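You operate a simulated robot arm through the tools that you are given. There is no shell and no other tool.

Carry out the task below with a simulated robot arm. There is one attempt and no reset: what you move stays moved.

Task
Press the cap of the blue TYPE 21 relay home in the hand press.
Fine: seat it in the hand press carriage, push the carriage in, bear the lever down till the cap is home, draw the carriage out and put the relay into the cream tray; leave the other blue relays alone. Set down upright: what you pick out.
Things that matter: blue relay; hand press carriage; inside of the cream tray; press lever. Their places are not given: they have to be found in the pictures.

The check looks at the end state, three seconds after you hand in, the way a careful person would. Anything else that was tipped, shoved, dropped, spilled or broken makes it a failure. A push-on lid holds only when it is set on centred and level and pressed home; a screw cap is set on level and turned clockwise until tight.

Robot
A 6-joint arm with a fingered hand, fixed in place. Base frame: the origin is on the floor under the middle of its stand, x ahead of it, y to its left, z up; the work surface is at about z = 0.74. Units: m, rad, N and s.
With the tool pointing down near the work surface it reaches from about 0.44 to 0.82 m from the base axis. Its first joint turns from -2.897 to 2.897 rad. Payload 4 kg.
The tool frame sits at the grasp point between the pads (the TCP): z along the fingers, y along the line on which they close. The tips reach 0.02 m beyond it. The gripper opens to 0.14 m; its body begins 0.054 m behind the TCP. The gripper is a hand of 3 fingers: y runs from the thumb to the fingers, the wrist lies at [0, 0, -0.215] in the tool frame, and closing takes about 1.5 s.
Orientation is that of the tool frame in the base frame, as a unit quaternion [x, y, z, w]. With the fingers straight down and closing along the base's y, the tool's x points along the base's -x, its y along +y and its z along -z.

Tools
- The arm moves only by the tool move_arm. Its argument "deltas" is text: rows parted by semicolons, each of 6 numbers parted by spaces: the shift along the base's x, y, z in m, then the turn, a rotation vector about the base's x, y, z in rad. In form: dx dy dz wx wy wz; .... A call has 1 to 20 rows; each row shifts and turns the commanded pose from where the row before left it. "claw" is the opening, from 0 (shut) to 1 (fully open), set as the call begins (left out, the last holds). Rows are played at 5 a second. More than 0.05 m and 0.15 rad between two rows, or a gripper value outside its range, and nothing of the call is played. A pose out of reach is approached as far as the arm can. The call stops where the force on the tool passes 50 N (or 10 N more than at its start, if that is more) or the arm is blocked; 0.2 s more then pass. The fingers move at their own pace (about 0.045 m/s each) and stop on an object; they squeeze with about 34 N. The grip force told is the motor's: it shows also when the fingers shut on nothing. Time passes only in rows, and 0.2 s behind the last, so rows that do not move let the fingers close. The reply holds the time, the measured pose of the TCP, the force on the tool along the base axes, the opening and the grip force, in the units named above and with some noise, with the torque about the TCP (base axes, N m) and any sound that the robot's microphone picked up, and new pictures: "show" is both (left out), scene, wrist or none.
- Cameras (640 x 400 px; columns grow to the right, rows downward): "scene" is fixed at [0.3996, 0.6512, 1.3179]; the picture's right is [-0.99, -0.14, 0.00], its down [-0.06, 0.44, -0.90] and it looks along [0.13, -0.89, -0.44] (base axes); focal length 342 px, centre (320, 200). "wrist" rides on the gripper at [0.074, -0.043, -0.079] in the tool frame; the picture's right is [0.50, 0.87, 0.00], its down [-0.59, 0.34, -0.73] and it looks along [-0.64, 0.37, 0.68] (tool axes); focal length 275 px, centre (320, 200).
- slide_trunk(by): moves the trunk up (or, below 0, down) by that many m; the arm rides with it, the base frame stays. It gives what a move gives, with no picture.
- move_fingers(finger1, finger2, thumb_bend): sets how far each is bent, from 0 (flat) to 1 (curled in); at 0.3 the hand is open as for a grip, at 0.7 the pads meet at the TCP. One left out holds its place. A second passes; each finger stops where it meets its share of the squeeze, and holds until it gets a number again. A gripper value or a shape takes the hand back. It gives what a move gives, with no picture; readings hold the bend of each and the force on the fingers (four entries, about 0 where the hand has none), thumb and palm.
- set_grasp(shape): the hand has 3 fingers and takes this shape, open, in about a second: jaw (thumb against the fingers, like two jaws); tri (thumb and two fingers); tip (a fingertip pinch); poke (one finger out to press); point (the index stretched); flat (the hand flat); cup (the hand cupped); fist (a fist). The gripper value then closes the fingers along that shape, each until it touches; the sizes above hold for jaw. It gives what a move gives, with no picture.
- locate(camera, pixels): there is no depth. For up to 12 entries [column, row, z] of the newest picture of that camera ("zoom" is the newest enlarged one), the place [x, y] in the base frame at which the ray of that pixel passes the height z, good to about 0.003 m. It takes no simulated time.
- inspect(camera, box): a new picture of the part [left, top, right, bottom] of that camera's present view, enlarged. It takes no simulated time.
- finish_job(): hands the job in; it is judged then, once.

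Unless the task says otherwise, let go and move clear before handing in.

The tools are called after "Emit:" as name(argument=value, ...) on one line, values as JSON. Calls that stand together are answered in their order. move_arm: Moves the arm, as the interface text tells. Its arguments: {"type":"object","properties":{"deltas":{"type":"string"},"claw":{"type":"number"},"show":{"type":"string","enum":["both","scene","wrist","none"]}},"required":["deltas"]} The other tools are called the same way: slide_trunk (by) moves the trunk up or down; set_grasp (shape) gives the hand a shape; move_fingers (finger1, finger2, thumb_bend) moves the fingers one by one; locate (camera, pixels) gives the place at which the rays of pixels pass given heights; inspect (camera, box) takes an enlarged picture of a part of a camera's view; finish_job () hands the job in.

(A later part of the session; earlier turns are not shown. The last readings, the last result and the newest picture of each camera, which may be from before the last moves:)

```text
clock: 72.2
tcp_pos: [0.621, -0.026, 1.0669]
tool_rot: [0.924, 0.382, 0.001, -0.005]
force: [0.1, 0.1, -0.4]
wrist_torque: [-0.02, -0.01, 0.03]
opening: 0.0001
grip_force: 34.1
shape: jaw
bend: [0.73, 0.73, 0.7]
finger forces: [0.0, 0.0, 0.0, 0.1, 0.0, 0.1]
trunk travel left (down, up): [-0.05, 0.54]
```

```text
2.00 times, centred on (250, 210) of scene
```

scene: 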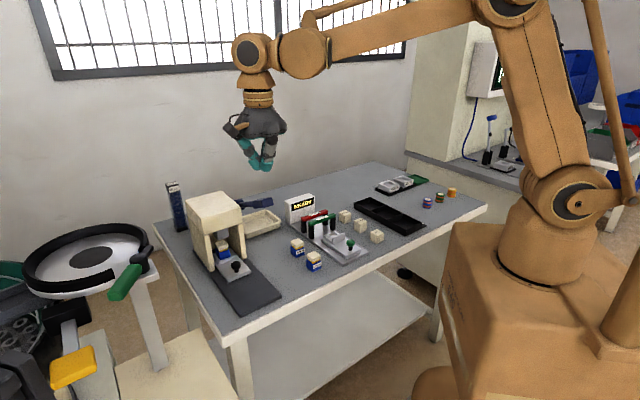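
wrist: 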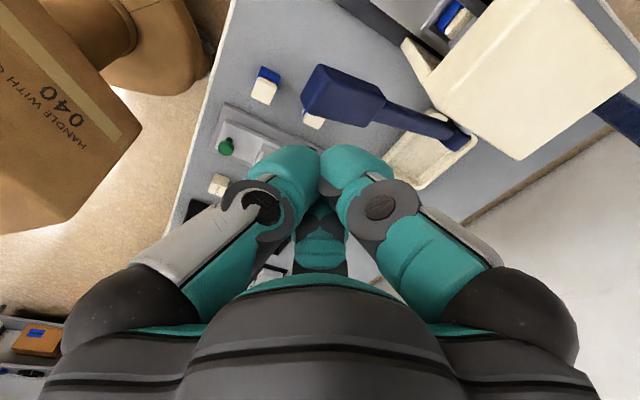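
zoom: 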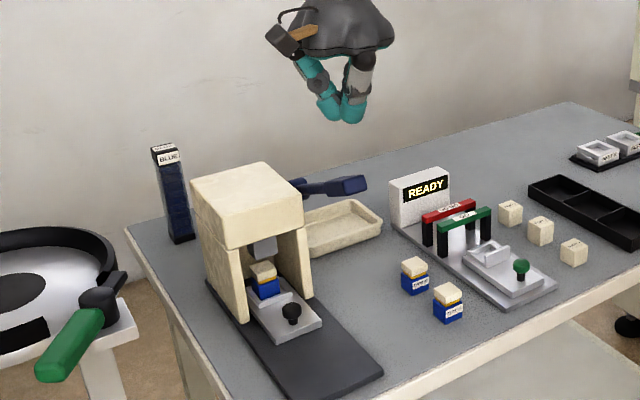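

Hand level and closed above the handle region. I'll check the relay's alignment under the ram and the handle position.

Emit:
inspect(camera="scene", box=[205, 215, 255, 285])

Emit:
locate(camera="wrist", pixels=[[320, 65, 0.98], [302, 112, 0.98], [386, 100, 0.955], [368, 127, 0.955], [340, 95, 0.97], [312, 88, 0.975]])

```text
5.71 times, centred on (230, 250) of scene
```

zoom: 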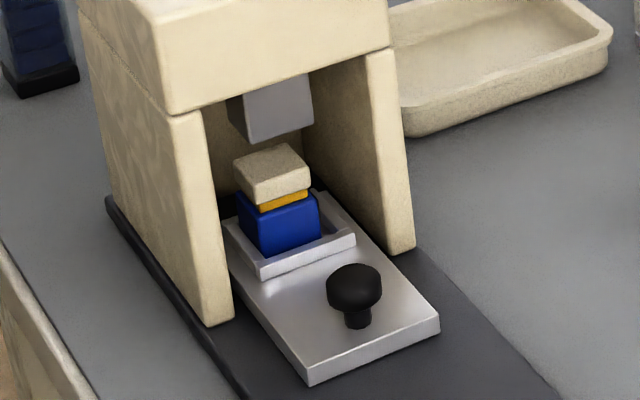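

```text
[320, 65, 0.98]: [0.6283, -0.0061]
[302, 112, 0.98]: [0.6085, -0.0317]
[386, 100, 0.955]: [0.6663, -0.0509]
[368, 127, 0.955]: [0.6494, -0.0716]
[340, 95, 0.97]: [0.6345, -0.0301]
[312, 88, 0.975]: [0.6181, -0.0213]
```

The cap looks as if it may sit slightly askew in this view, so I'll enlarge the relay under the ram.

Emit:
inspect(camera="scene", box=[216, 225, 246, 267])

Emit:
inspect(camera="wrist", box=[410, 0, 490, 60])

```text
9.52 times, centred on (231, 246) of scene
```

zoom: 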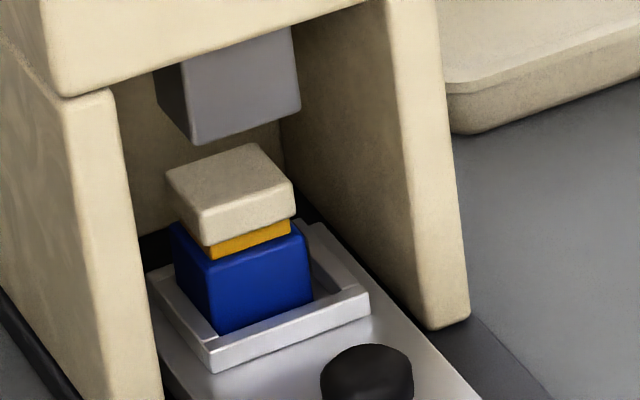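

```text
6.67 times, centred on (450, 30) of wrist
```

zoom: 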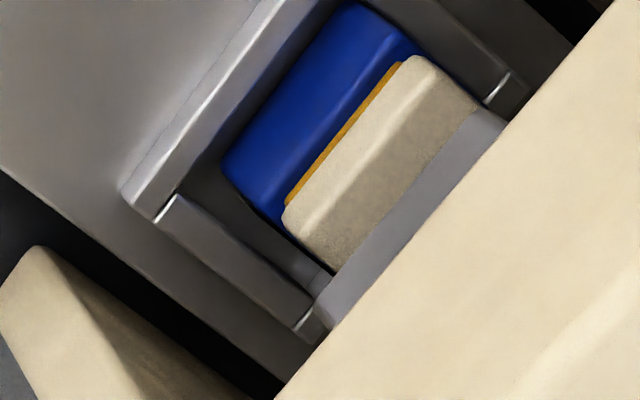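

The cap is level and sits squarely below the ram. Now I move over the handle (about u=0.468, v=0.4225) and come down until I touch it.

Emit:
move_arm(deltas="0.0085 -0.006 -0.03 0 0 0; 0 0 -0.03 0 0 0; 0 0 -0.008 0 0 0; 0 0 -0.006 0 0 0; 0 0 -0.006 0 0 0; 0 0 0 0 0 0")

Emit:
inspect(camera="scene", box=[200, 130, 300, 290])

```text
clock: 73.7
tcp_pos: [0.6303, -0.0331, 0.9854]
tool_rot: [0.924, 0.382, 0.001, -0.004]
force: [0.4, -0.3, 2.8]
wrist_torque: [0.01, 0.03, 0.01]
opening: 0.0004
grip_force: 33.7
shape: jaw
bend: [0.73, 0.73, 0.7]
finger forces: [0.1, 0.0, 0.0, 0.0, 0.0, 0.1]
trunk travel left (down, up): [-0.05, 0.54]
```

scene: 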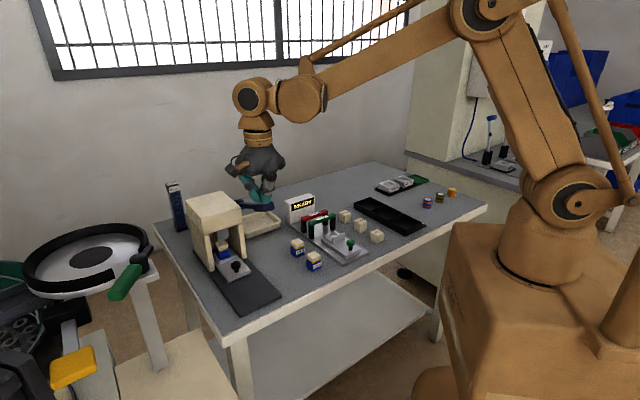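
wrist: 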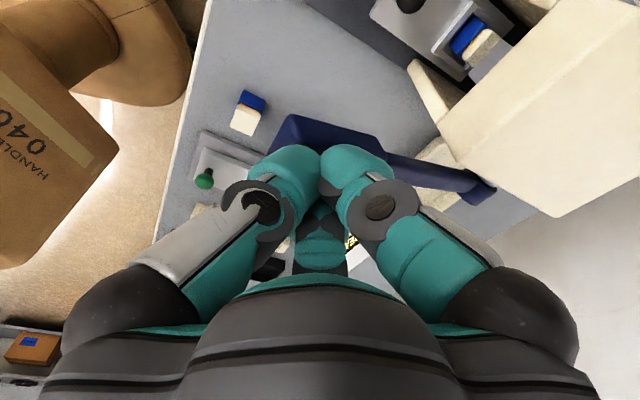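

```text
2.50 times, centred on (250, 210) of scene
```

zoom: 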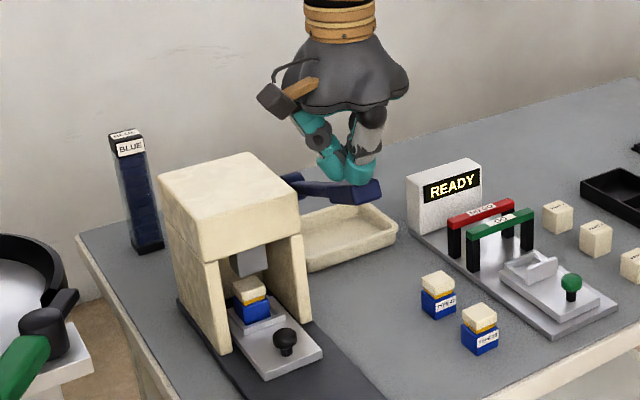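

Contact with the handle top at TCP z=0.985 (2.8 N). Pressing down in steps.

Emit:
move_arm(deltas="0 0 -0.008 0 0 0; 0 0 -0.008 0 0 0; 0 0 -0.008 0 0 0; 0 0 -0.008 0 0 0; 0 0 -0.008 0 0 0; 0 0 0 0 0 0")

Emit:
inspect(camera="scene", box=[200, 150, 300, 290])

```text
clock: 75.0
tcp_pos: [0.6312, -0.0319, 0.9465]
tool_rot: [0.925, 0.381, 0.0, -0.005]
force: [0.3, 1.2, 2.2]
wrist_torque: [0.05, 0.03, 0.02]
opening: 0.0003
grip_force: 34.1
shape: jaw
bend: [0.73, 0.73, 0.7]
finger forces: [0.0, 0.0, 0.0, 0.0, 0.0, 0.0]
trunk travel left (down, up): [-0.05, 0.54]
```

scene: 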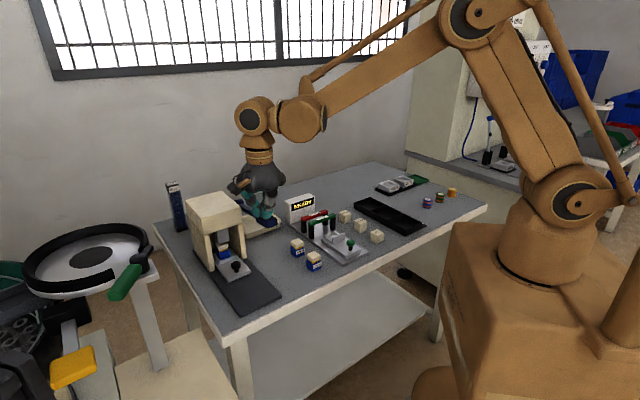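
wrist: 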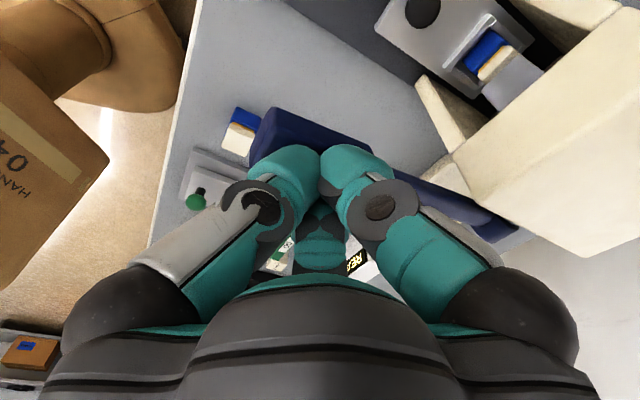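

```text
2.86 times, centred on (250, 220) of scene
```

zoom: 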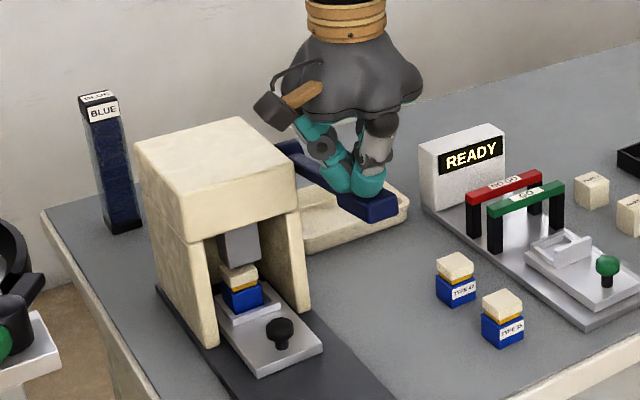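

The ram has come down almost onto the cap, and the lever turns freely. I continue pressing in smaller steps.

Emit:
move_arm(deltas="0 0 -0.005 0 0 0; 0 0 -0.005 0 0 0; 0 0 -0.005 0 0 0; 0 0 0 0 0 0")

Emit:
inspect(camera="scene", box=[210, 220, 260, 280])

```text
clock: 76.0
tcp_pos: [0.6302, -0.0317, 0.9308]
tool_rot: [0.924, 0.382, 0.001, -0.003]
force: [0.2, 0.4, 2.4]
wrist_torque: [0.03, 0.06, -0.03]
opening: 0.0
grip_force: 34.3
shape: jaw
bend: [0.73, 0.73, 0.7]
finger forces: [0.0, 0.0, 0.0, 0.0, 0.1, 0.0]
trunk travel left (down, up): [-0.05, 0.54]
```

scene: 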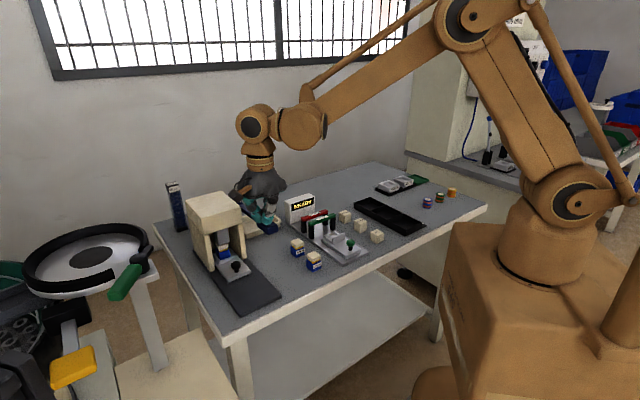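
wrist: 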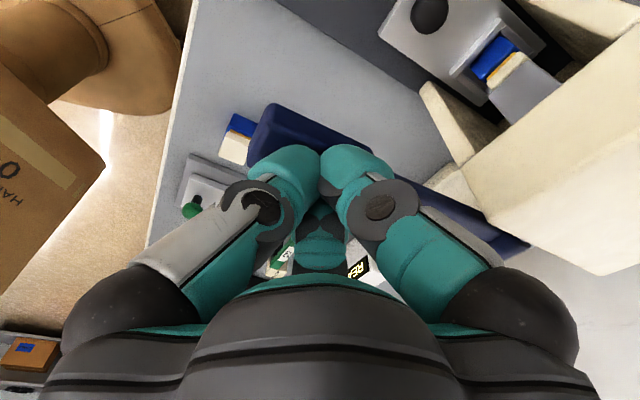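

```text
6.67 times, centred on (235, 250) of scene
```

zoom: 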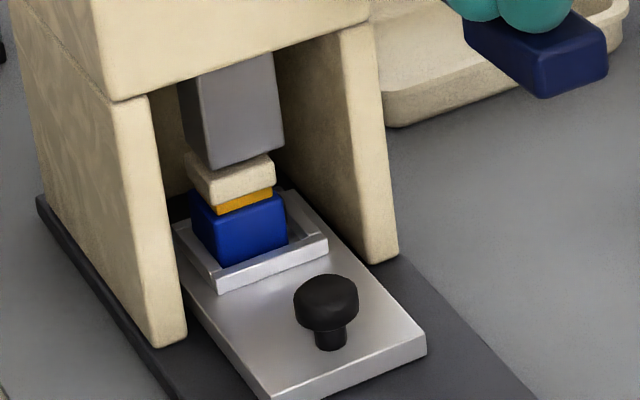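

The ram is just above the cap. I keep pressing in 4 mm steps and watch for the force to rise.

Emit:
move_arm(deltas="0 0 -0.004 0 0 0; 0 0 -0.004 0 0 0; 0 0 -0.004 0 0 0; 0 0 0 0 0 0")

Emit:
inspect(camera="scene", box=[216, 225, 246, 267])

Emit:
inspect(camera="wrist", box=[440, 0, 580, 130])

```text
clock: 77.0
tcp_pos: [0.6293, -0.0309, 0.919]
tool_rot: [0.924, 0.382, 0.001, -0.005]
force: [-1.6, 0.0, 3.6]
wrist_torque: [-0.01, 0.01, -0.04]
opening: 0.0
grip_force: 34.4
shape: jaw
bend: [0.73, 0.73, 0.7]
finger forces: [0.0, 0.1, 0.1, 0.1, 0.1, 0.0]
trunk travel left (down, up): [-0.05, 0.54]
```

scene: 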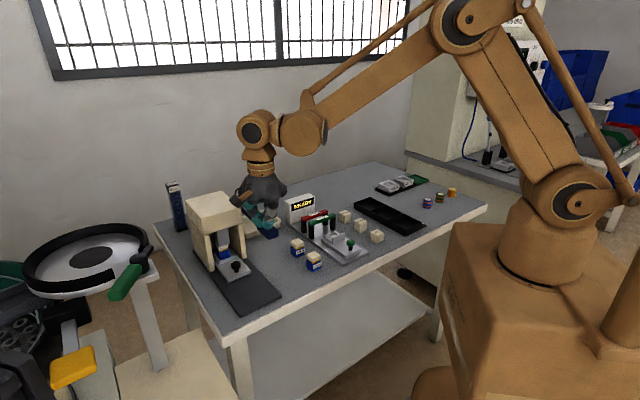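
wrist: 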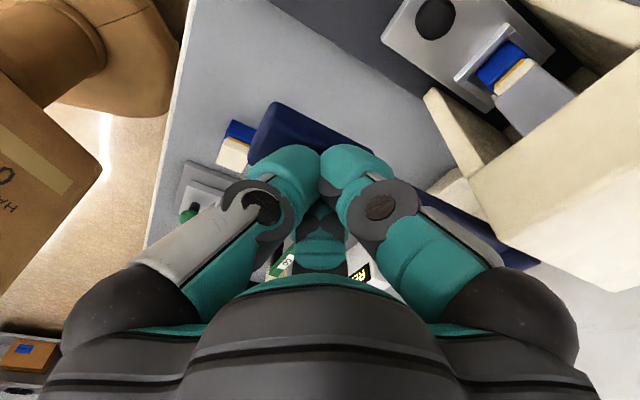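

```text
9.52 times, centred on (231, 246) of scene
```

zoom: 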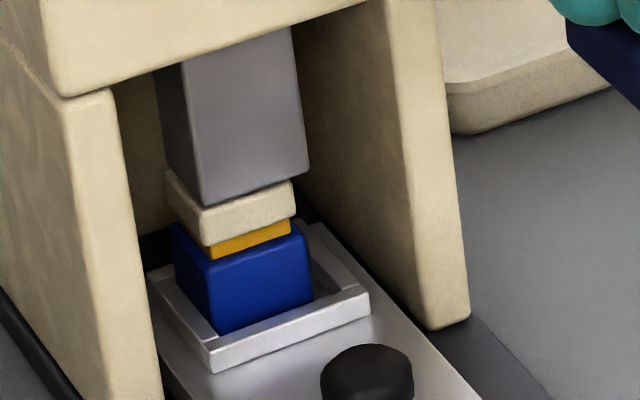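

```text
3.08 times, centred on (510, 65) of wrist
```

zoom: 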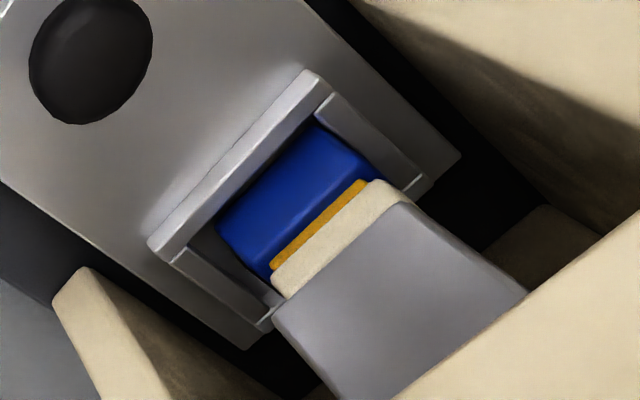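

The ram is now on the cap (force starting to rise). Pressing on in small steps.

Emit:
move_arm(deltas="0 0 -0.003 0 0 0; 0 0 -0.003 0 0 0; 0 0 -0.003 0 0 0; 0 0 0 0 0 0")

Emit:
inspect(camera="scene", box=[216, 225, 246, 267])

```text
clock: 78.0
tcp_pos: [0.6297, -0.0311, 0.9092]
tool_rot: [0.924, 0.382, 0.001, -0.004]
force: [0.0, -0.2, 4.0]
wrist_torque: [-0.03, -0.01, 0.0]
opening: 0.0
grip_force: 34.0
shape: jaw
bend: [0.73, 0.73, 0.7]
finger forces: [0.0, 0.0, 0.0, 0.0, 0.0, 0.1]
trunk travel left (down, up): [-0.05, 0.54]
```

scene: 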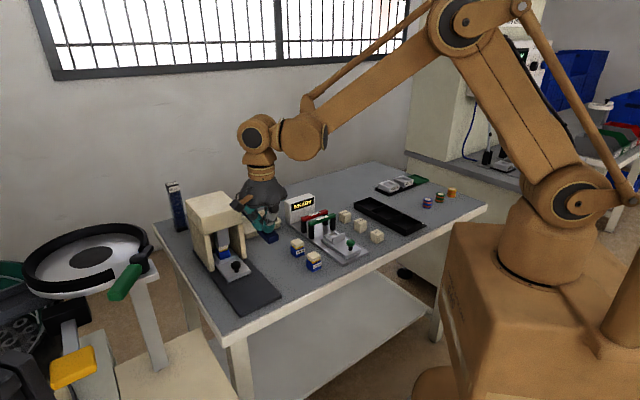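
wrist: 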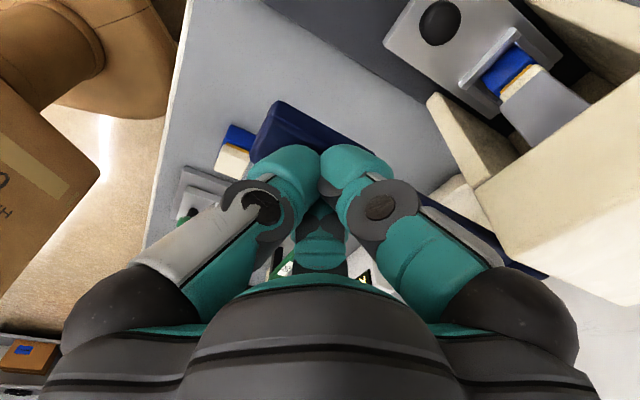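

```text
9.52 times, centred on (231, 246) of scene
```

zoom: 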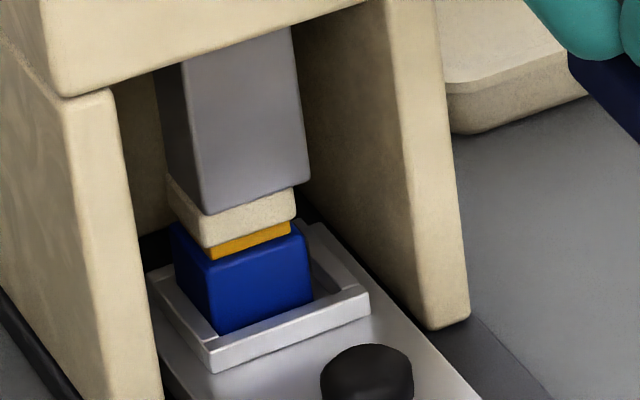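

Force still only 4 N; the ram keeps closing on the cap. Continuing.

Emit:
move_arm(deltas="0 0 -0.003 0 0 0; 0 0 -0.003 0 0 0; 0 0 -0.003 0 0 0; 0 0 -0.003 0 0 0; 0 0 0 0 0 0")

Emit:
inspect(camera="scene", box=[216, 225, 246, 267])

Emit:
inspect(camera="scene", box=[200, 160, 300, 290])

```text
clock: 79.2
tcp_pos: [0.6298, -0.0301, 0.8964]
tool_rot: [0.924, 0.382, 0.001, -0.004]
force: [-1.6, 0.1, 3.4]
wrist_torque: [-0.05, -0.01, 0.0]
opening: 0.0
grip_force: 34.2
shape: jaw
bend: [0.73, 0.73, 0.7]
finger forces: [0.0, 0.1, 0.0, 0.1, 0.1, 0.0]
trunk travel left (down, up): [-0.05, 0.54]
```

scene: 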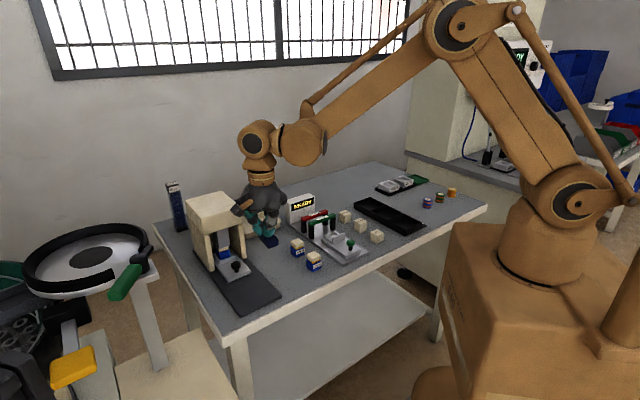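
wrist: 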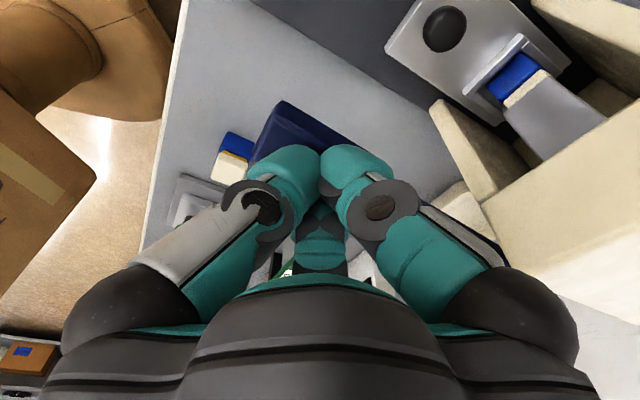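

```text
9.52 times, centred on (231, 246) of scene
```

zoom: 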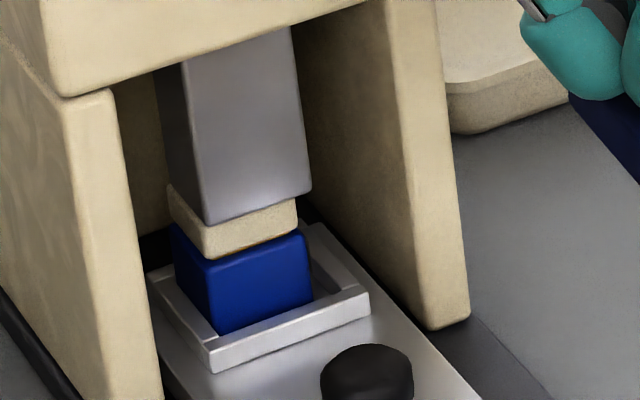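

```text
3.08 times, centred on (250, 225) of scene
```

zoom: 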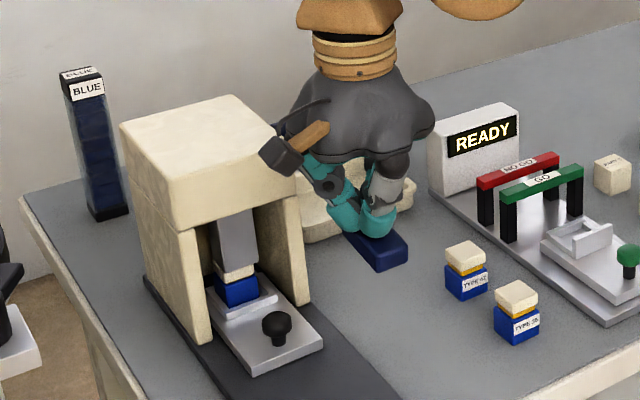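

The cap is being driven down: the yellow band has almost vanished. I keep bearing down until the force rises firmly.

Emit:
move_arm(deltas="0 0 -0.002 0 0 0; 0 0 -0.002 0 0 0; 0 0 -0.002 0 0 0; 0 0 -0.002 0 0 0; 0 0 0 0 0 0")

Emit:
inspect(camera="scene", box=[216, 225, 246, 267])

```text
clock: 80.5
tcp_pos: [0.6297, -0.0312, 0.8904]
tool_rot: [0.924, 0.382, 0.001, -0.003]
force: [2.3, 0.8, 14.0]
wrist_torque: [-0.09, -0.18, 0.05]
opening: 0.0001
grip_force: 34.4
shape: jaw
bend: [0.73, 0.73, 0.7]
finger forces: [0.0, 0.0, 0.0, 0.1, 0.0, 0.0]
trunk travel left (down, up): [-0.05, 0.54]
```

scene: 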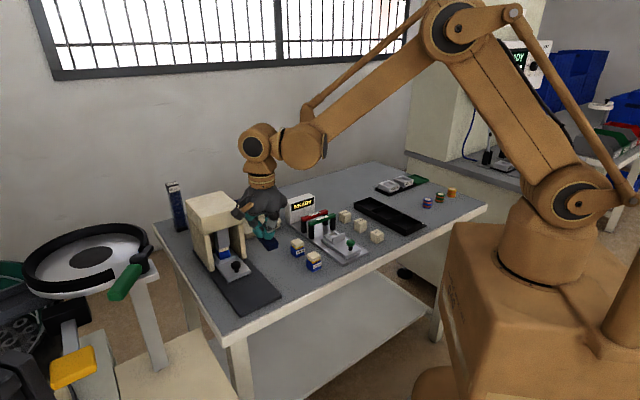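
wrist: 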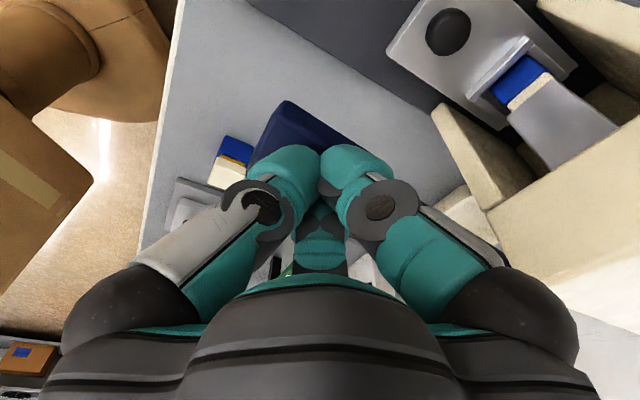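

```text
9.52 times, centred on (231, 246) of scene
```

zoom: 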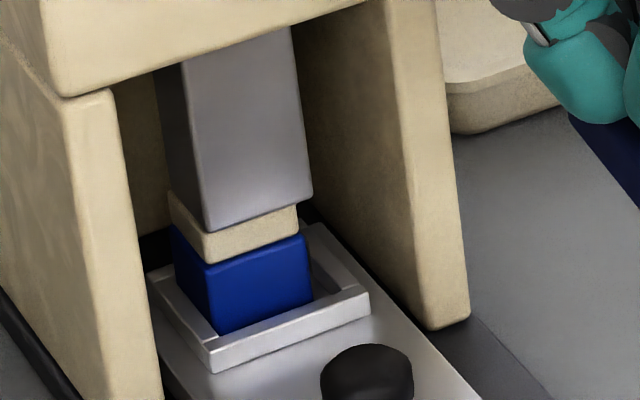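

The band is gone and the force has risen to 14 N. I bear down further to be sure the cap is home.

Emit:
move_arm(deltas="0 0 -0.002 0 0 0; 0 0 -0.002 0 0 0; 0 0 -0.002 0 0 0; 0 0 0 0 0 0", show="scene")

Emit:
inspect(camera="scene", box=[216, 225, 246, 267])

```text
clock: 81.5
tcp_pos: [0.6286, -0.0308, 0.8854]
tool_rot: [0.924, 0.382, 0.002, -0.004]
force: [7.2, 2.7, 46.9]
wrist_torque: [-0.19, -0.53, 0.08]
opening: 0.0
grip_force: 34.5
shape: jaw
bend: [0.73, 0.73, 0.7]
finger forces: [71.5, 0.0, 0.0, 0.1, 0.0, 0.0]
trunk travel left (down, up): [-0.05, 0.54]
```

scene: 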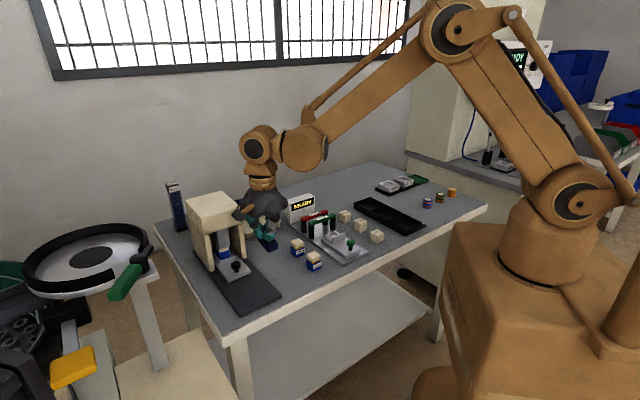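

```text
9.52 times, centred on (231, 246) of scene
```

zoom: 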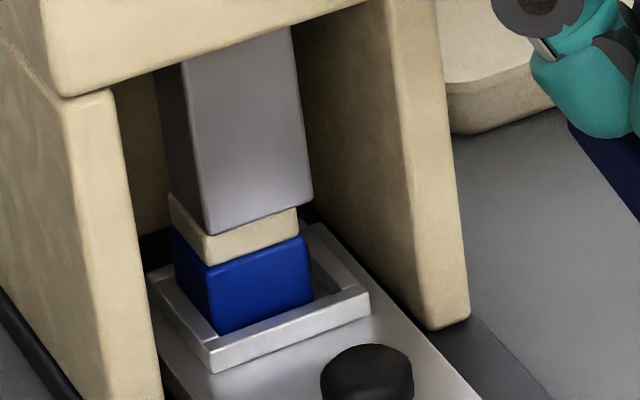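

Resistance is now solid at 47 N and the cap sits flush on the body. One more firm push to confirm there is no further movement.

Emit:
move_arm(deltas="0 0 -0.0015 0 0 0; 0 0 -0.0015 0 0 0; 0 0 0 0 0 0", show="none")

Emit:
inspect(camera="scene", box=[216, 225, 246, 267])

```text
clock: 81.9
tcp_pos: [0.628, -0.0301, 0.8847]
tool_rot: [0.924, 0.382, 0.003, -0.003]
force: [-0.1, 2.8, 48.0]
wrist_torque: [-0.28, -0.36, -0.02]
opening: 0.0
grip_force: 33.7
shape: jaw
bend: [0.73, 0.73, 0.7]
finger forces: [0.1, 0.0, 0.1, 0.1, 0.0, 0.0]
trunk travel left (down, up): [-0.05, 0.54]
stopped in row 2: the force on the tool passed its limit at 59 N (the readings are from after the stop); the commanded pose is now the measured one
```

```text
9.52 times, centred on (231, 246) of scene
```

zoom: 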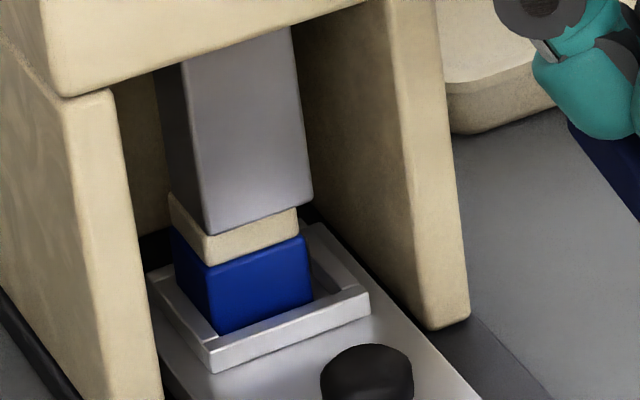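

At 59 N nothing moves further, so the cap is home. I ease off upward and see whether the lever comes back up with the hand.

Emit:
move_arm(deltas="0 0 0.005 0 0 0; 0 0 0.01 0 0 0; 0 0 0.015 0 0 0; 0 0 0.02 0 0 0; 0 0 0.02 0 0 0; 0 0 0.02 0 0 0; 0 0 0 0 0 0")

Emit:
inspect(camera="scene", box=[200, 160, 300, 290])

```text
clock: 83.5
tcp_pos: [0.6306, -0.0307, 0.972]
tool_rot: [0.924, 0.382, 0.001, -0.003]
force: [0.1, -1.6, 1.3]
wrist_torque: [-0.02, 0.03, 0.02]
opening: 0.0
grip_force: 33.5
shape: jaw
bend: [0.73, 0.73, 0.7]
finger forces: [0.0, 0.0, 0.0, 0.1, 0.1, 0.0]
trunk travel left (down, up): [-0.05, 0.54]
```

scene: 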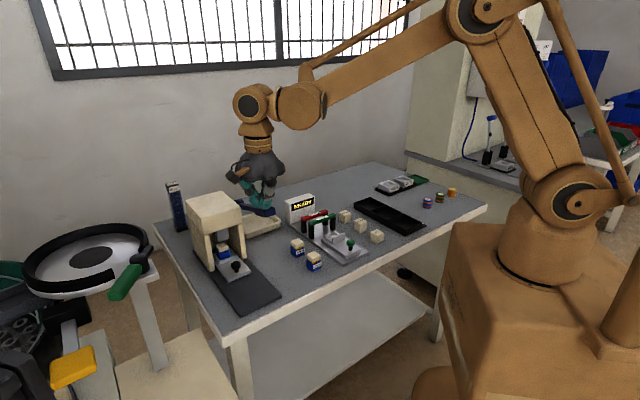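
wrist: 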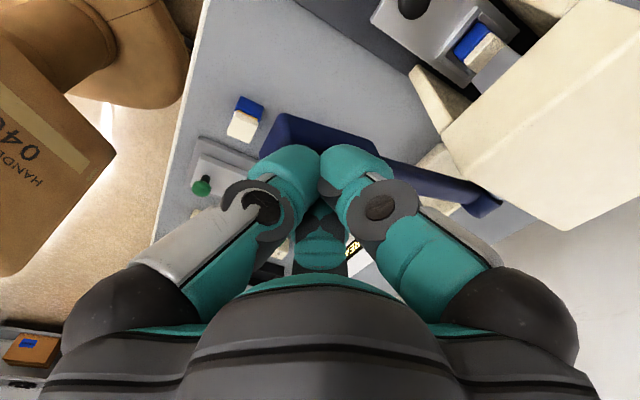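

```text
3.08 times, centred on (250, 225) of scene
```

zoom: 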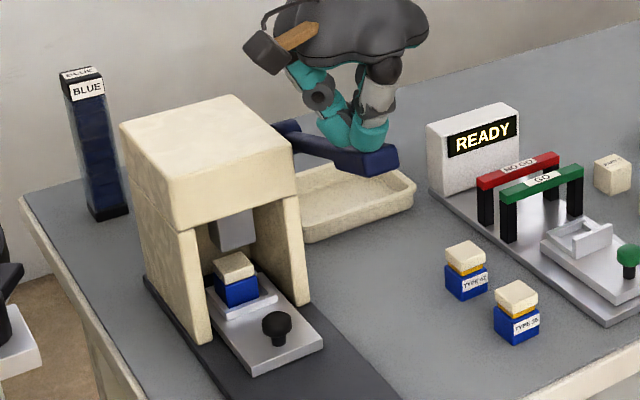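

The lever follows up on its own light spring and the ram lifts; the cap stays down with no yellow showing. I'll let the lever return fully, then go back to the knob by the same path as before, tilted 20°.

Emit:
move_arm(deltas="0 0 0.015 0 0 0; 0 0 0.03 0 0 0; 0 0 0.05 0 0 0; -0.004 0.034 0 0 0 0; -0.004 0.034 0 0 0 0; -0.004 0.034 0 0 0 0; 0 0 0 -0.0823 -0.0823 0; 0 0 0 -0.0823 -0.0823 0; 0 0 0 -0.0823 -0.0823 0; 0 0 0 0 0 0", claw=0.48)

Emit:
inspect(camera="scene", box=[205, 180, 285, 285])

```text
clock: 85.7
tcp_pos: [0.6187, 0.071, 1.0672]
tool_rot: [0.91, 0.376, 0.068, 0.157]
force: [-0.6, -0.3, -0.8]
wrist_torque: [0.0, 0.0, 0.01]
opening: 0.0669
grip_force: 0.0
shape: jaw
bend: [0.35, 0.35, 0.34]
finger forces: [0.0, 0.0, 0.1, 0.1, 0.0, 0.1]
trunk travel left (down, up): [-0.05, 0.54]
```

scene: 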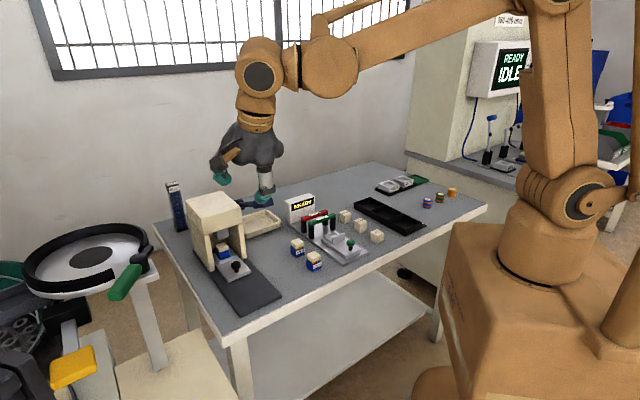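
wrist: 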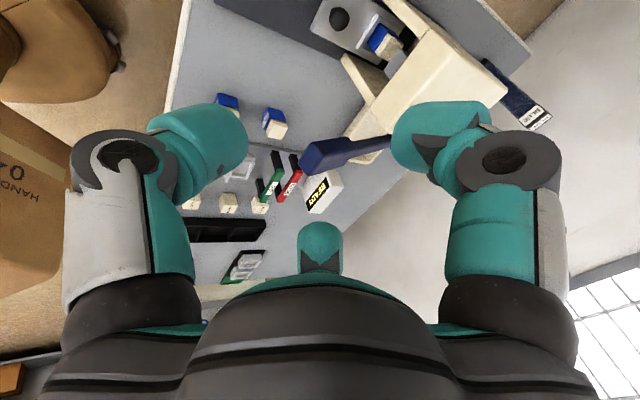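

```text
3.81 times, centred on (245, 232) of scene
```

zoom: 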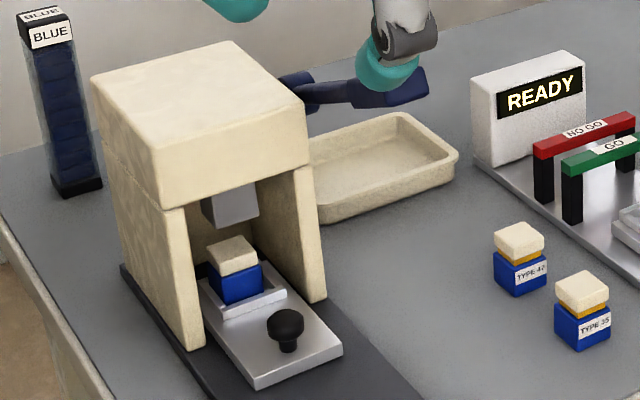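

Lever and ram are fully up, and the relay's cap is down flush. Descending by the earlier path and moving in over the knob at z of about 0.811.

Emit:
move_arm(deltas="0 0 -0.045 0 0 0; 0 0 -0.045 0 0 0; 0 0 -0.045 0 0 0; 0 0 -0.045 0 0 0; 0.006 -0.006 -0.045 0 0 0; 0.008 -0.008 -0.031 0 0 0; 0 0 0 0 0 0; 0.017 -0.017 0 0 0 0; 0.017 -0.017 0 0 0 0; 0.017 -0.018 0 0 0 0; 0 0 0 0 0 0")

Emit:
inspect(camera="scene", box=[190, 150, 310, 310])

```text
clock: 88.1
tcp_pos: [0.6838, 0.0061, 0.8097]
tool_rot: [0.91, 0.377, 0.069, 0.157]
force: [-0.3, -0.2, -0.2]
wrist_torque: [-0.03, 0.01, 0.04]
opening: 0.0671
grip_force: 0.2
shape: jaw
bend: [0.35, 0.35, 0.34]
finger forces: [0.0, 0.0, 0.0, 0.0, 0.1, 0.0]
trunk travel left (down, up): [-0.05, 0.54]
```

scene: 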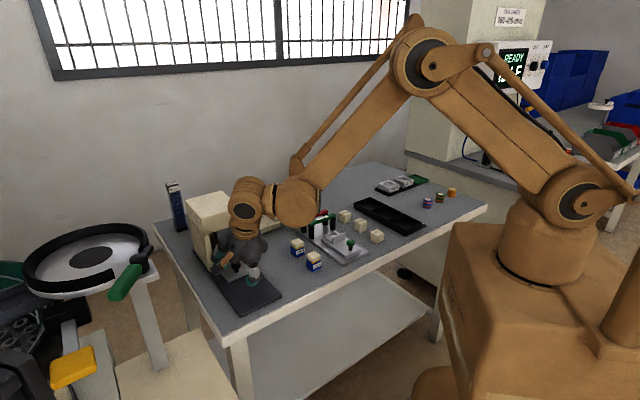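
wrist: 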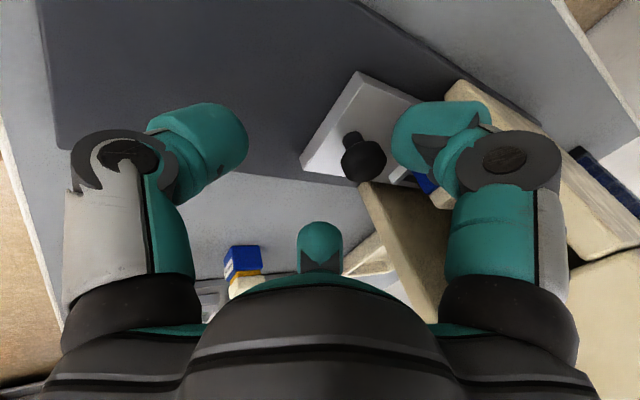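

```text
2.50 times, centred on (250, 230) of scene
```

zoom: 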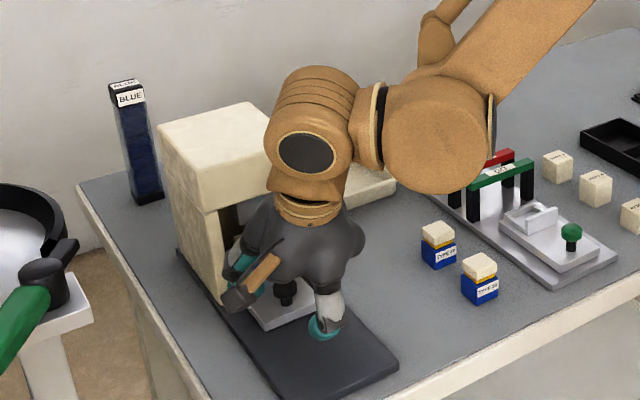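

No obstruction. Moving the remaining 4 cm in over the knob, then lowering.

Emit:
move_arm(deltas="0.014 -0.0145 0 0 0 0; 0.0137 -0.0145 0 0 0 0; 0 0 0 0 0 0; 0 0 -0.006 0 0 0; 0 0 -0.005 0 0 0; 0 0 0 0 0 0", claw=0.4)

Emit:
inspect(camera="wrist", box=[180, 60, 460, 280])

```text
clock: 89.5
tcp_pos: [0.7107, -0.0239, 0.8005]
tool_rot: [0.91, 0.377, 0.068, 0.157]
force: [0.8, 0.2, -0.5]
wrist_torque: [0.01, -0.01, -0.05]
opening: 0.0566
grip_force: 0.0
shape: jaw
bend: [0.38, 0.38, 0.37]
finger forces: [0.0, 0.1, 0.0, 0.0, 0.0, 0.0]
trunk travel left (down, up): [-0.05, 0.54]
```

scene: 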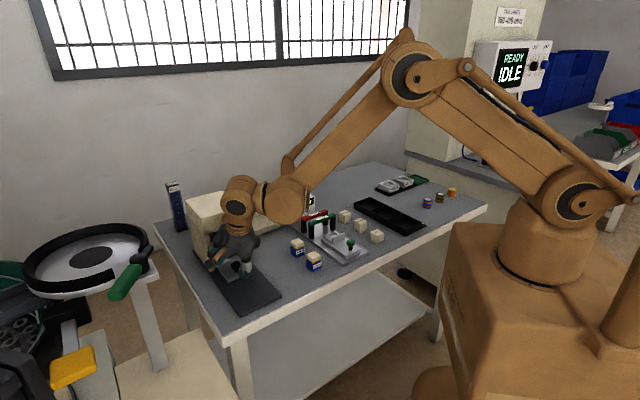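
wrist: 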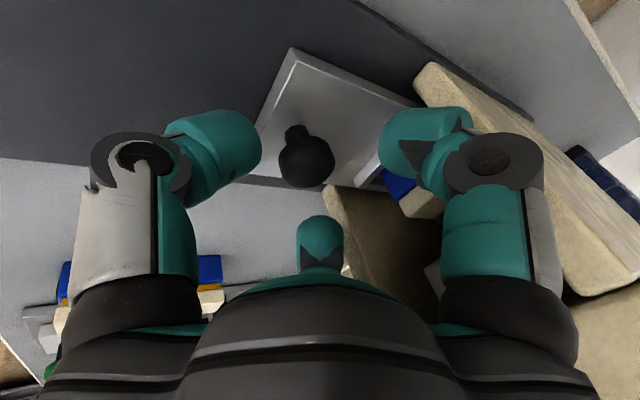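

```text
1.82 times, centred on (320, 170) of wrist
```

zoom: 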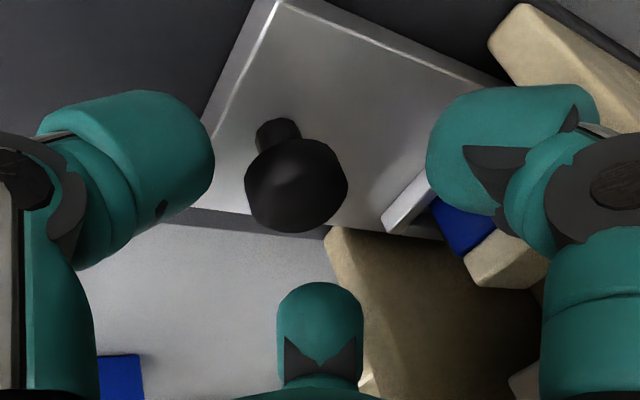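

Alignment matches the first knob grip. Lowering to about z=0.791 and closing.

Emit:
move_arm(deltas="0.0005 -0.0005 -0.005 0 0 0; 0 0 -0.005 0 0 0; 0 0 0 0 0 0", claw=0.28, show="none")

Emit:
move_arm(deltas="0 0 0 0 0 0; 0 0 0 0 0 0; 0 0 0 0 0 0; 0 0 0 0 0 0; 0 0 0 0 0 0; 0 0 0 0 0 0", claw=0.05)

Emit:
inspect(camera="wrist", box=[180, 60, 460, 280])

```text
clock: 90.3
tcp_pos: [0.7123, -0.0245, 0.7911]
tool_rot: [0.91, 0.377, 0.068, 0.157]
force: [-3.5, 4.3, 5.9]
wrist_torque: [0.14, 0.16, -0.04]
opening: 0.0401
grip_force: 0.0
shape: jaw
bend: [0.44, 0.44, 0.44]
finger forces: [0.1, 0.0, 0.0, 0.0, 7.4, 0.0]
trunk travel left (down, up): [-0.05, 0.54]
```

```text
clock: 91.7
tcp_pos: [0.7119, -0.0248, 0.7913]
tool_rot: [0.91, 0.377, 0.068, 0.157]
force: [-10.2, 9.8, -4.9]
wrist_torque: [1.04, 1.07, -0.21]
opening: 0.0299
grip_force: 33.8
shape: jaw
bend: [0.93, 0.94, 0.44]
finger forces: [23.6, 17.6, 0.0, 0.1, 51.5, 0.0]
trunk travel left (down, up): [-0.05, 0.54]
```

scene: 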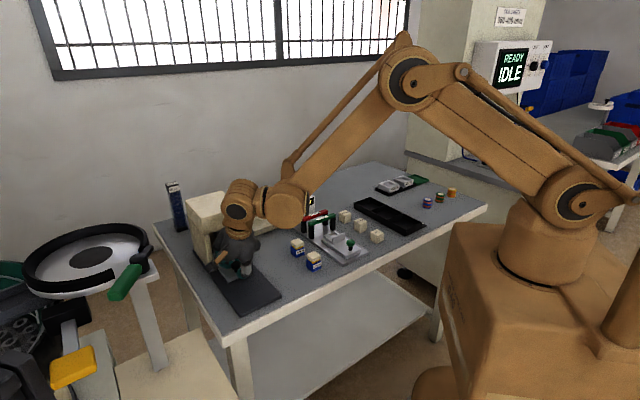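
wrist: 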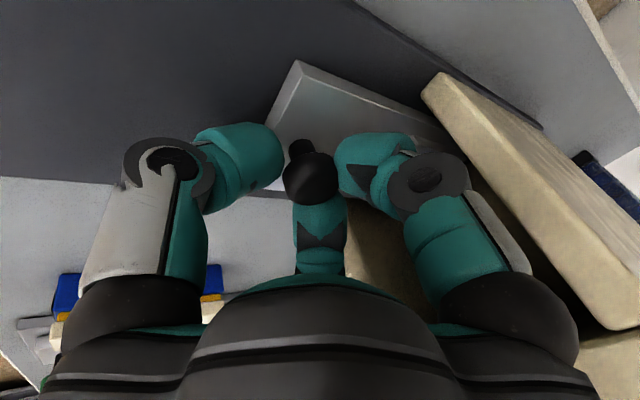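

```text
1.82 times, centred on (320, 170) of wrist
```

zoom: 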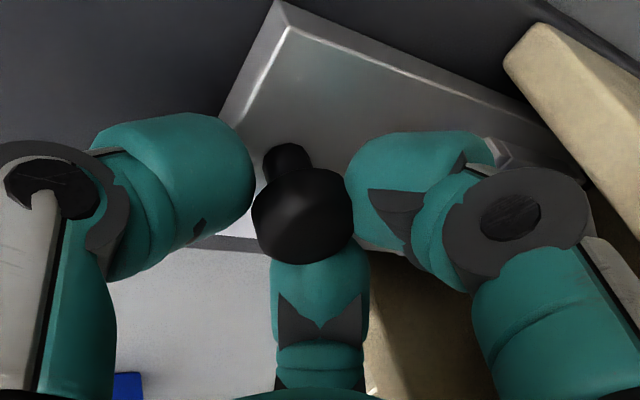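

The fingers bear on the far side of the knob (24 and 18 N), which is what pulling needs; the thumb rests at the carriage's near edge. I'll draw out a short way and see whether it follows.

Emit:
move_arm(deltas="-0.004 0.004 0 0 0 0; -0.005 0.005 0 0 0 0; -0.006 0.006 0 0 0 0; 0 0 0 0 0 0")

Emit:
inspect(camera="wrist", box=[180, 60, 460, 280])

Emit:
inspect(camera="scene", box=[200, 190, 290, 300])

```text
clock: 92.7
tcp_pos: [0.6968, -0.0095, 0.7905]
tool_rot: [0.91, 0.378, 0.068, 0.157]
force: [2.8, 1.5, 0.8]
wrist_torque: [0.9, 0.76, -0.29]
opening: 0.0303
grip_force: 33.9
shape: jaw
bend: [0.93, 0.94, 0.44]
finger forces: [28.5, 19.6, 0.1, 0.0, 46.1, 0.0]
trunk travel left (down, up): [-0.05, 0.54]
```

scene: 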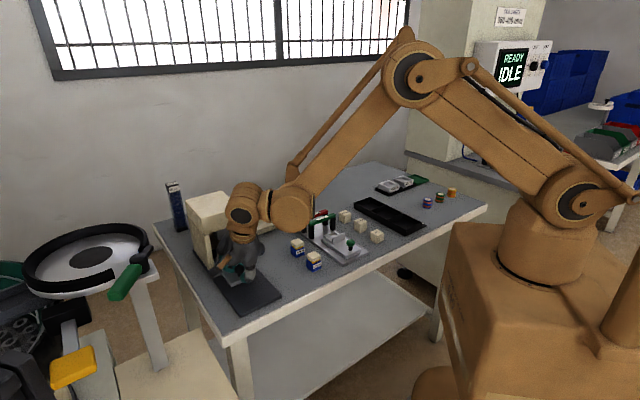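
wrist: 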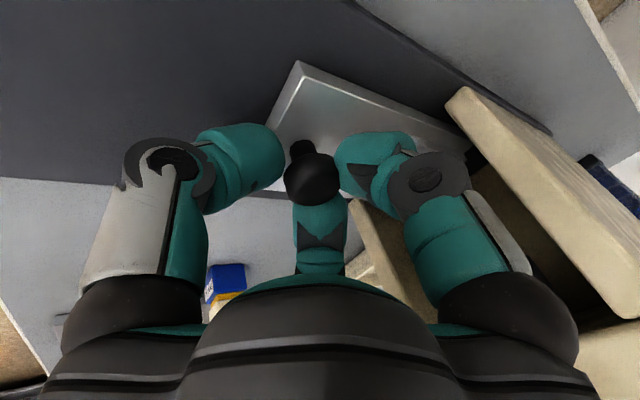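

```text
1.82 times, centred on (320, 170) of wrist
```

zoom: 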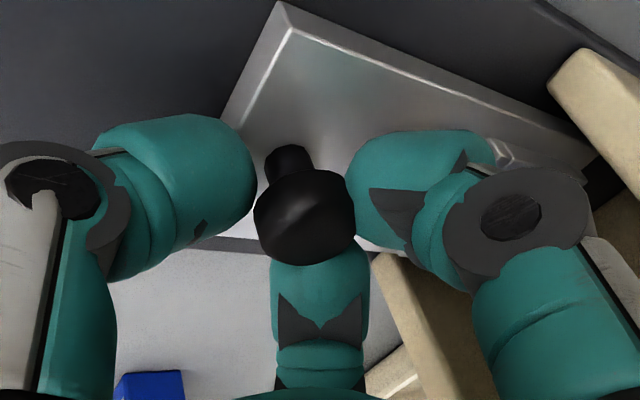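

```text
3.64 times, centred on (245, 245) of scene
```

zoom: 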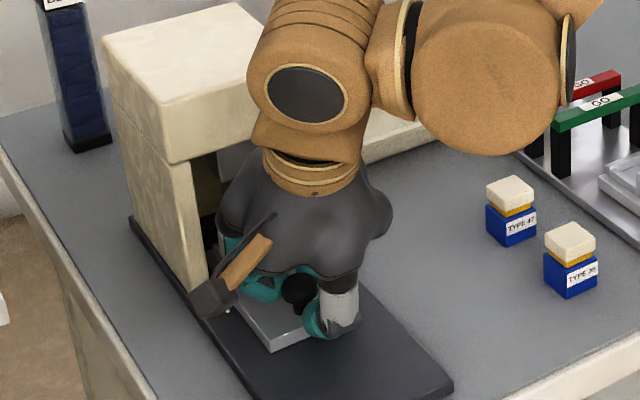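

The carriage is following the hand. Continuing to draw it out toward its outer stop.

Emit:
move_arm(deltas="-0.007 0.007 0 0 0 0; -0.007 0.007 0 0 0 0; -0.007 0.007 0 0 0 0; -0.007 0.007 0 0 0 0; -0.007 0.007 0 0 0 0; -0.007 0.007 0 0 0 0; 0 0 0 0 0 0")

Emit:
inspect(camera="scene", box=[200, 190, 290, 310])

```text
clock: 94.3
tcp_pos: [0.6557, 0.0322, 0.79]
tool_rot: [0.911, 0.376, 0.068, 0.157]
force: [3.5, 4.9, 3.8]
wrist_torque: [0.99, 0.76, -0.29]
opening: 0.0305
grip_force: 34.4
shape: jaw
bend: [0.93, 0.94, 0.44]
finger forces: [29.5, 20.0, 0.0, 0.0, 49.7, 0.0]
trunk travel left (down, up): [-0.05, 0.54]
```

scene: 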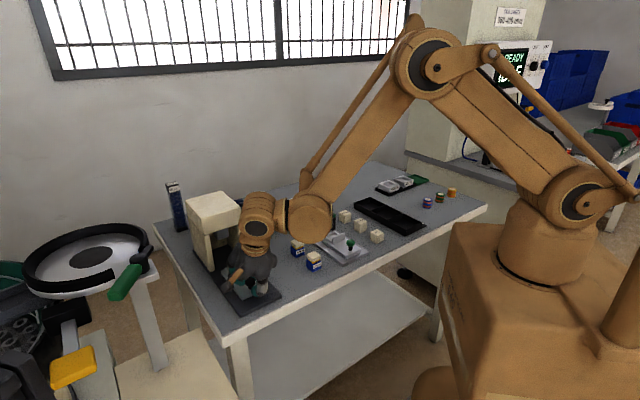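
wrist: 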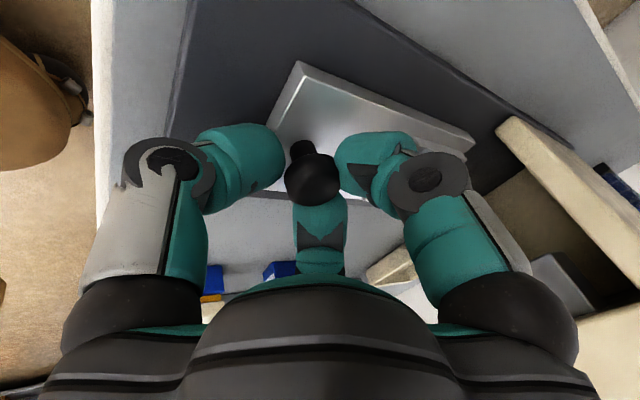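

```text
3.33 times, centred on (245, 250) of scene
```

zoom: 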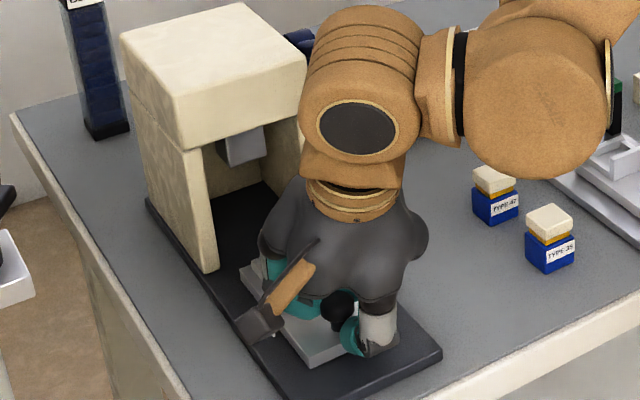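

About 0.08 m drawn out. The last 18 mm in smaller steps until I feel the outer stop.

Emit:
move_arm(deltas="-0.007 0.007 0 0 0 0; -0.0035 0.0035 0 0 0 0; -0.002 0.002 0 0 0 0; -0.001 0.001 0 0 0 0; 0 0 0 0 0 0")

Emit:
inspect(camera="wrist", box=[180, 60, 460, 280])

```text
clock: 95.5
tcp_pos: [0.642, 0.0451, 0.7896]
tool_rot: [0.91, 0.376, 0.068, 0.157]
force: [1.6, 3.4, -0.7]
wrist_torque: [0.97, 0.74, -0.29]
opening: 0.0302
grip_force: 34.4
shape: jaw
bend: [0.93, 0.94, 0.44]
finger forces: [28.2, 19.5, 0.1, 0.0, 47.0, 0.0]
trunk travel left (down, up): [-0.05, 0.54]
```

scene: 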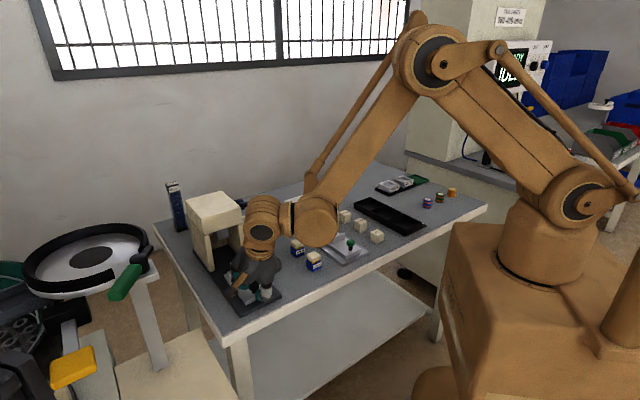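
wrist: 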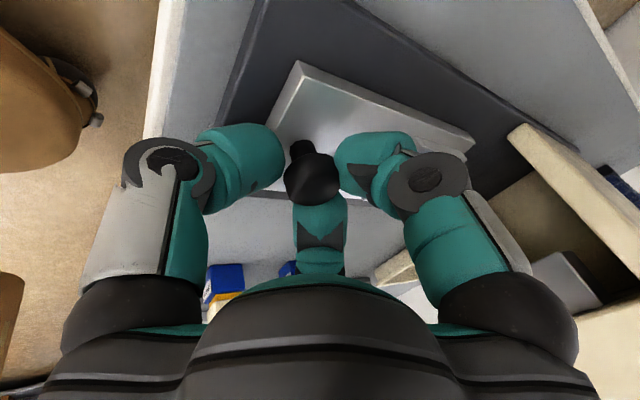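

```text
1.82 times, centred on (320, 170) of wrist
```

zoom: 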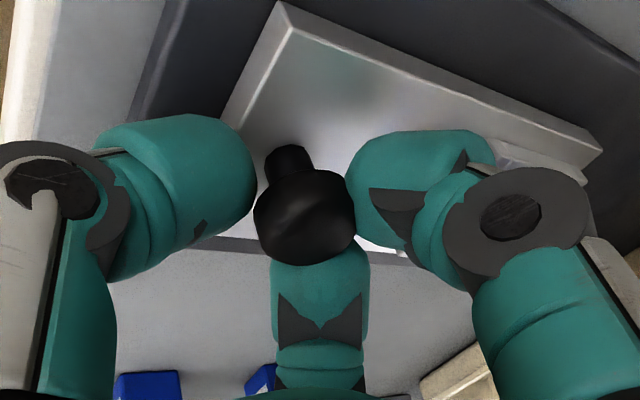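

The carriage is back at its starting place within a millimetre or so. I'll pull 3 mm more to feel for the stop.

Emit:
move_arm(deltas="-0.001 0.001 0 0 0 0; -0.001 0.001 0 0 0 0; 0 0 0 0 0 0", show="none")

```text
clock: 96.3
tcp_pos: [0.6396, 0.0467, 0.7892]
tool_rot: [0.91, 0.377, 0.069, 0.157]
force: [17.4, -0.8, 7.2]
wrist_torque: [0.92, 0.45, -0.45]
opening: 0.0303
grip_force: 34.0
shape: jaw
bend: [0.93, 0.94, 0.44]
finger forces: [33.6, 21.4, 0.1, 0.1, 44.9, 0.0]
trunk travel left (down, up): [-0.05, 0.54]
```

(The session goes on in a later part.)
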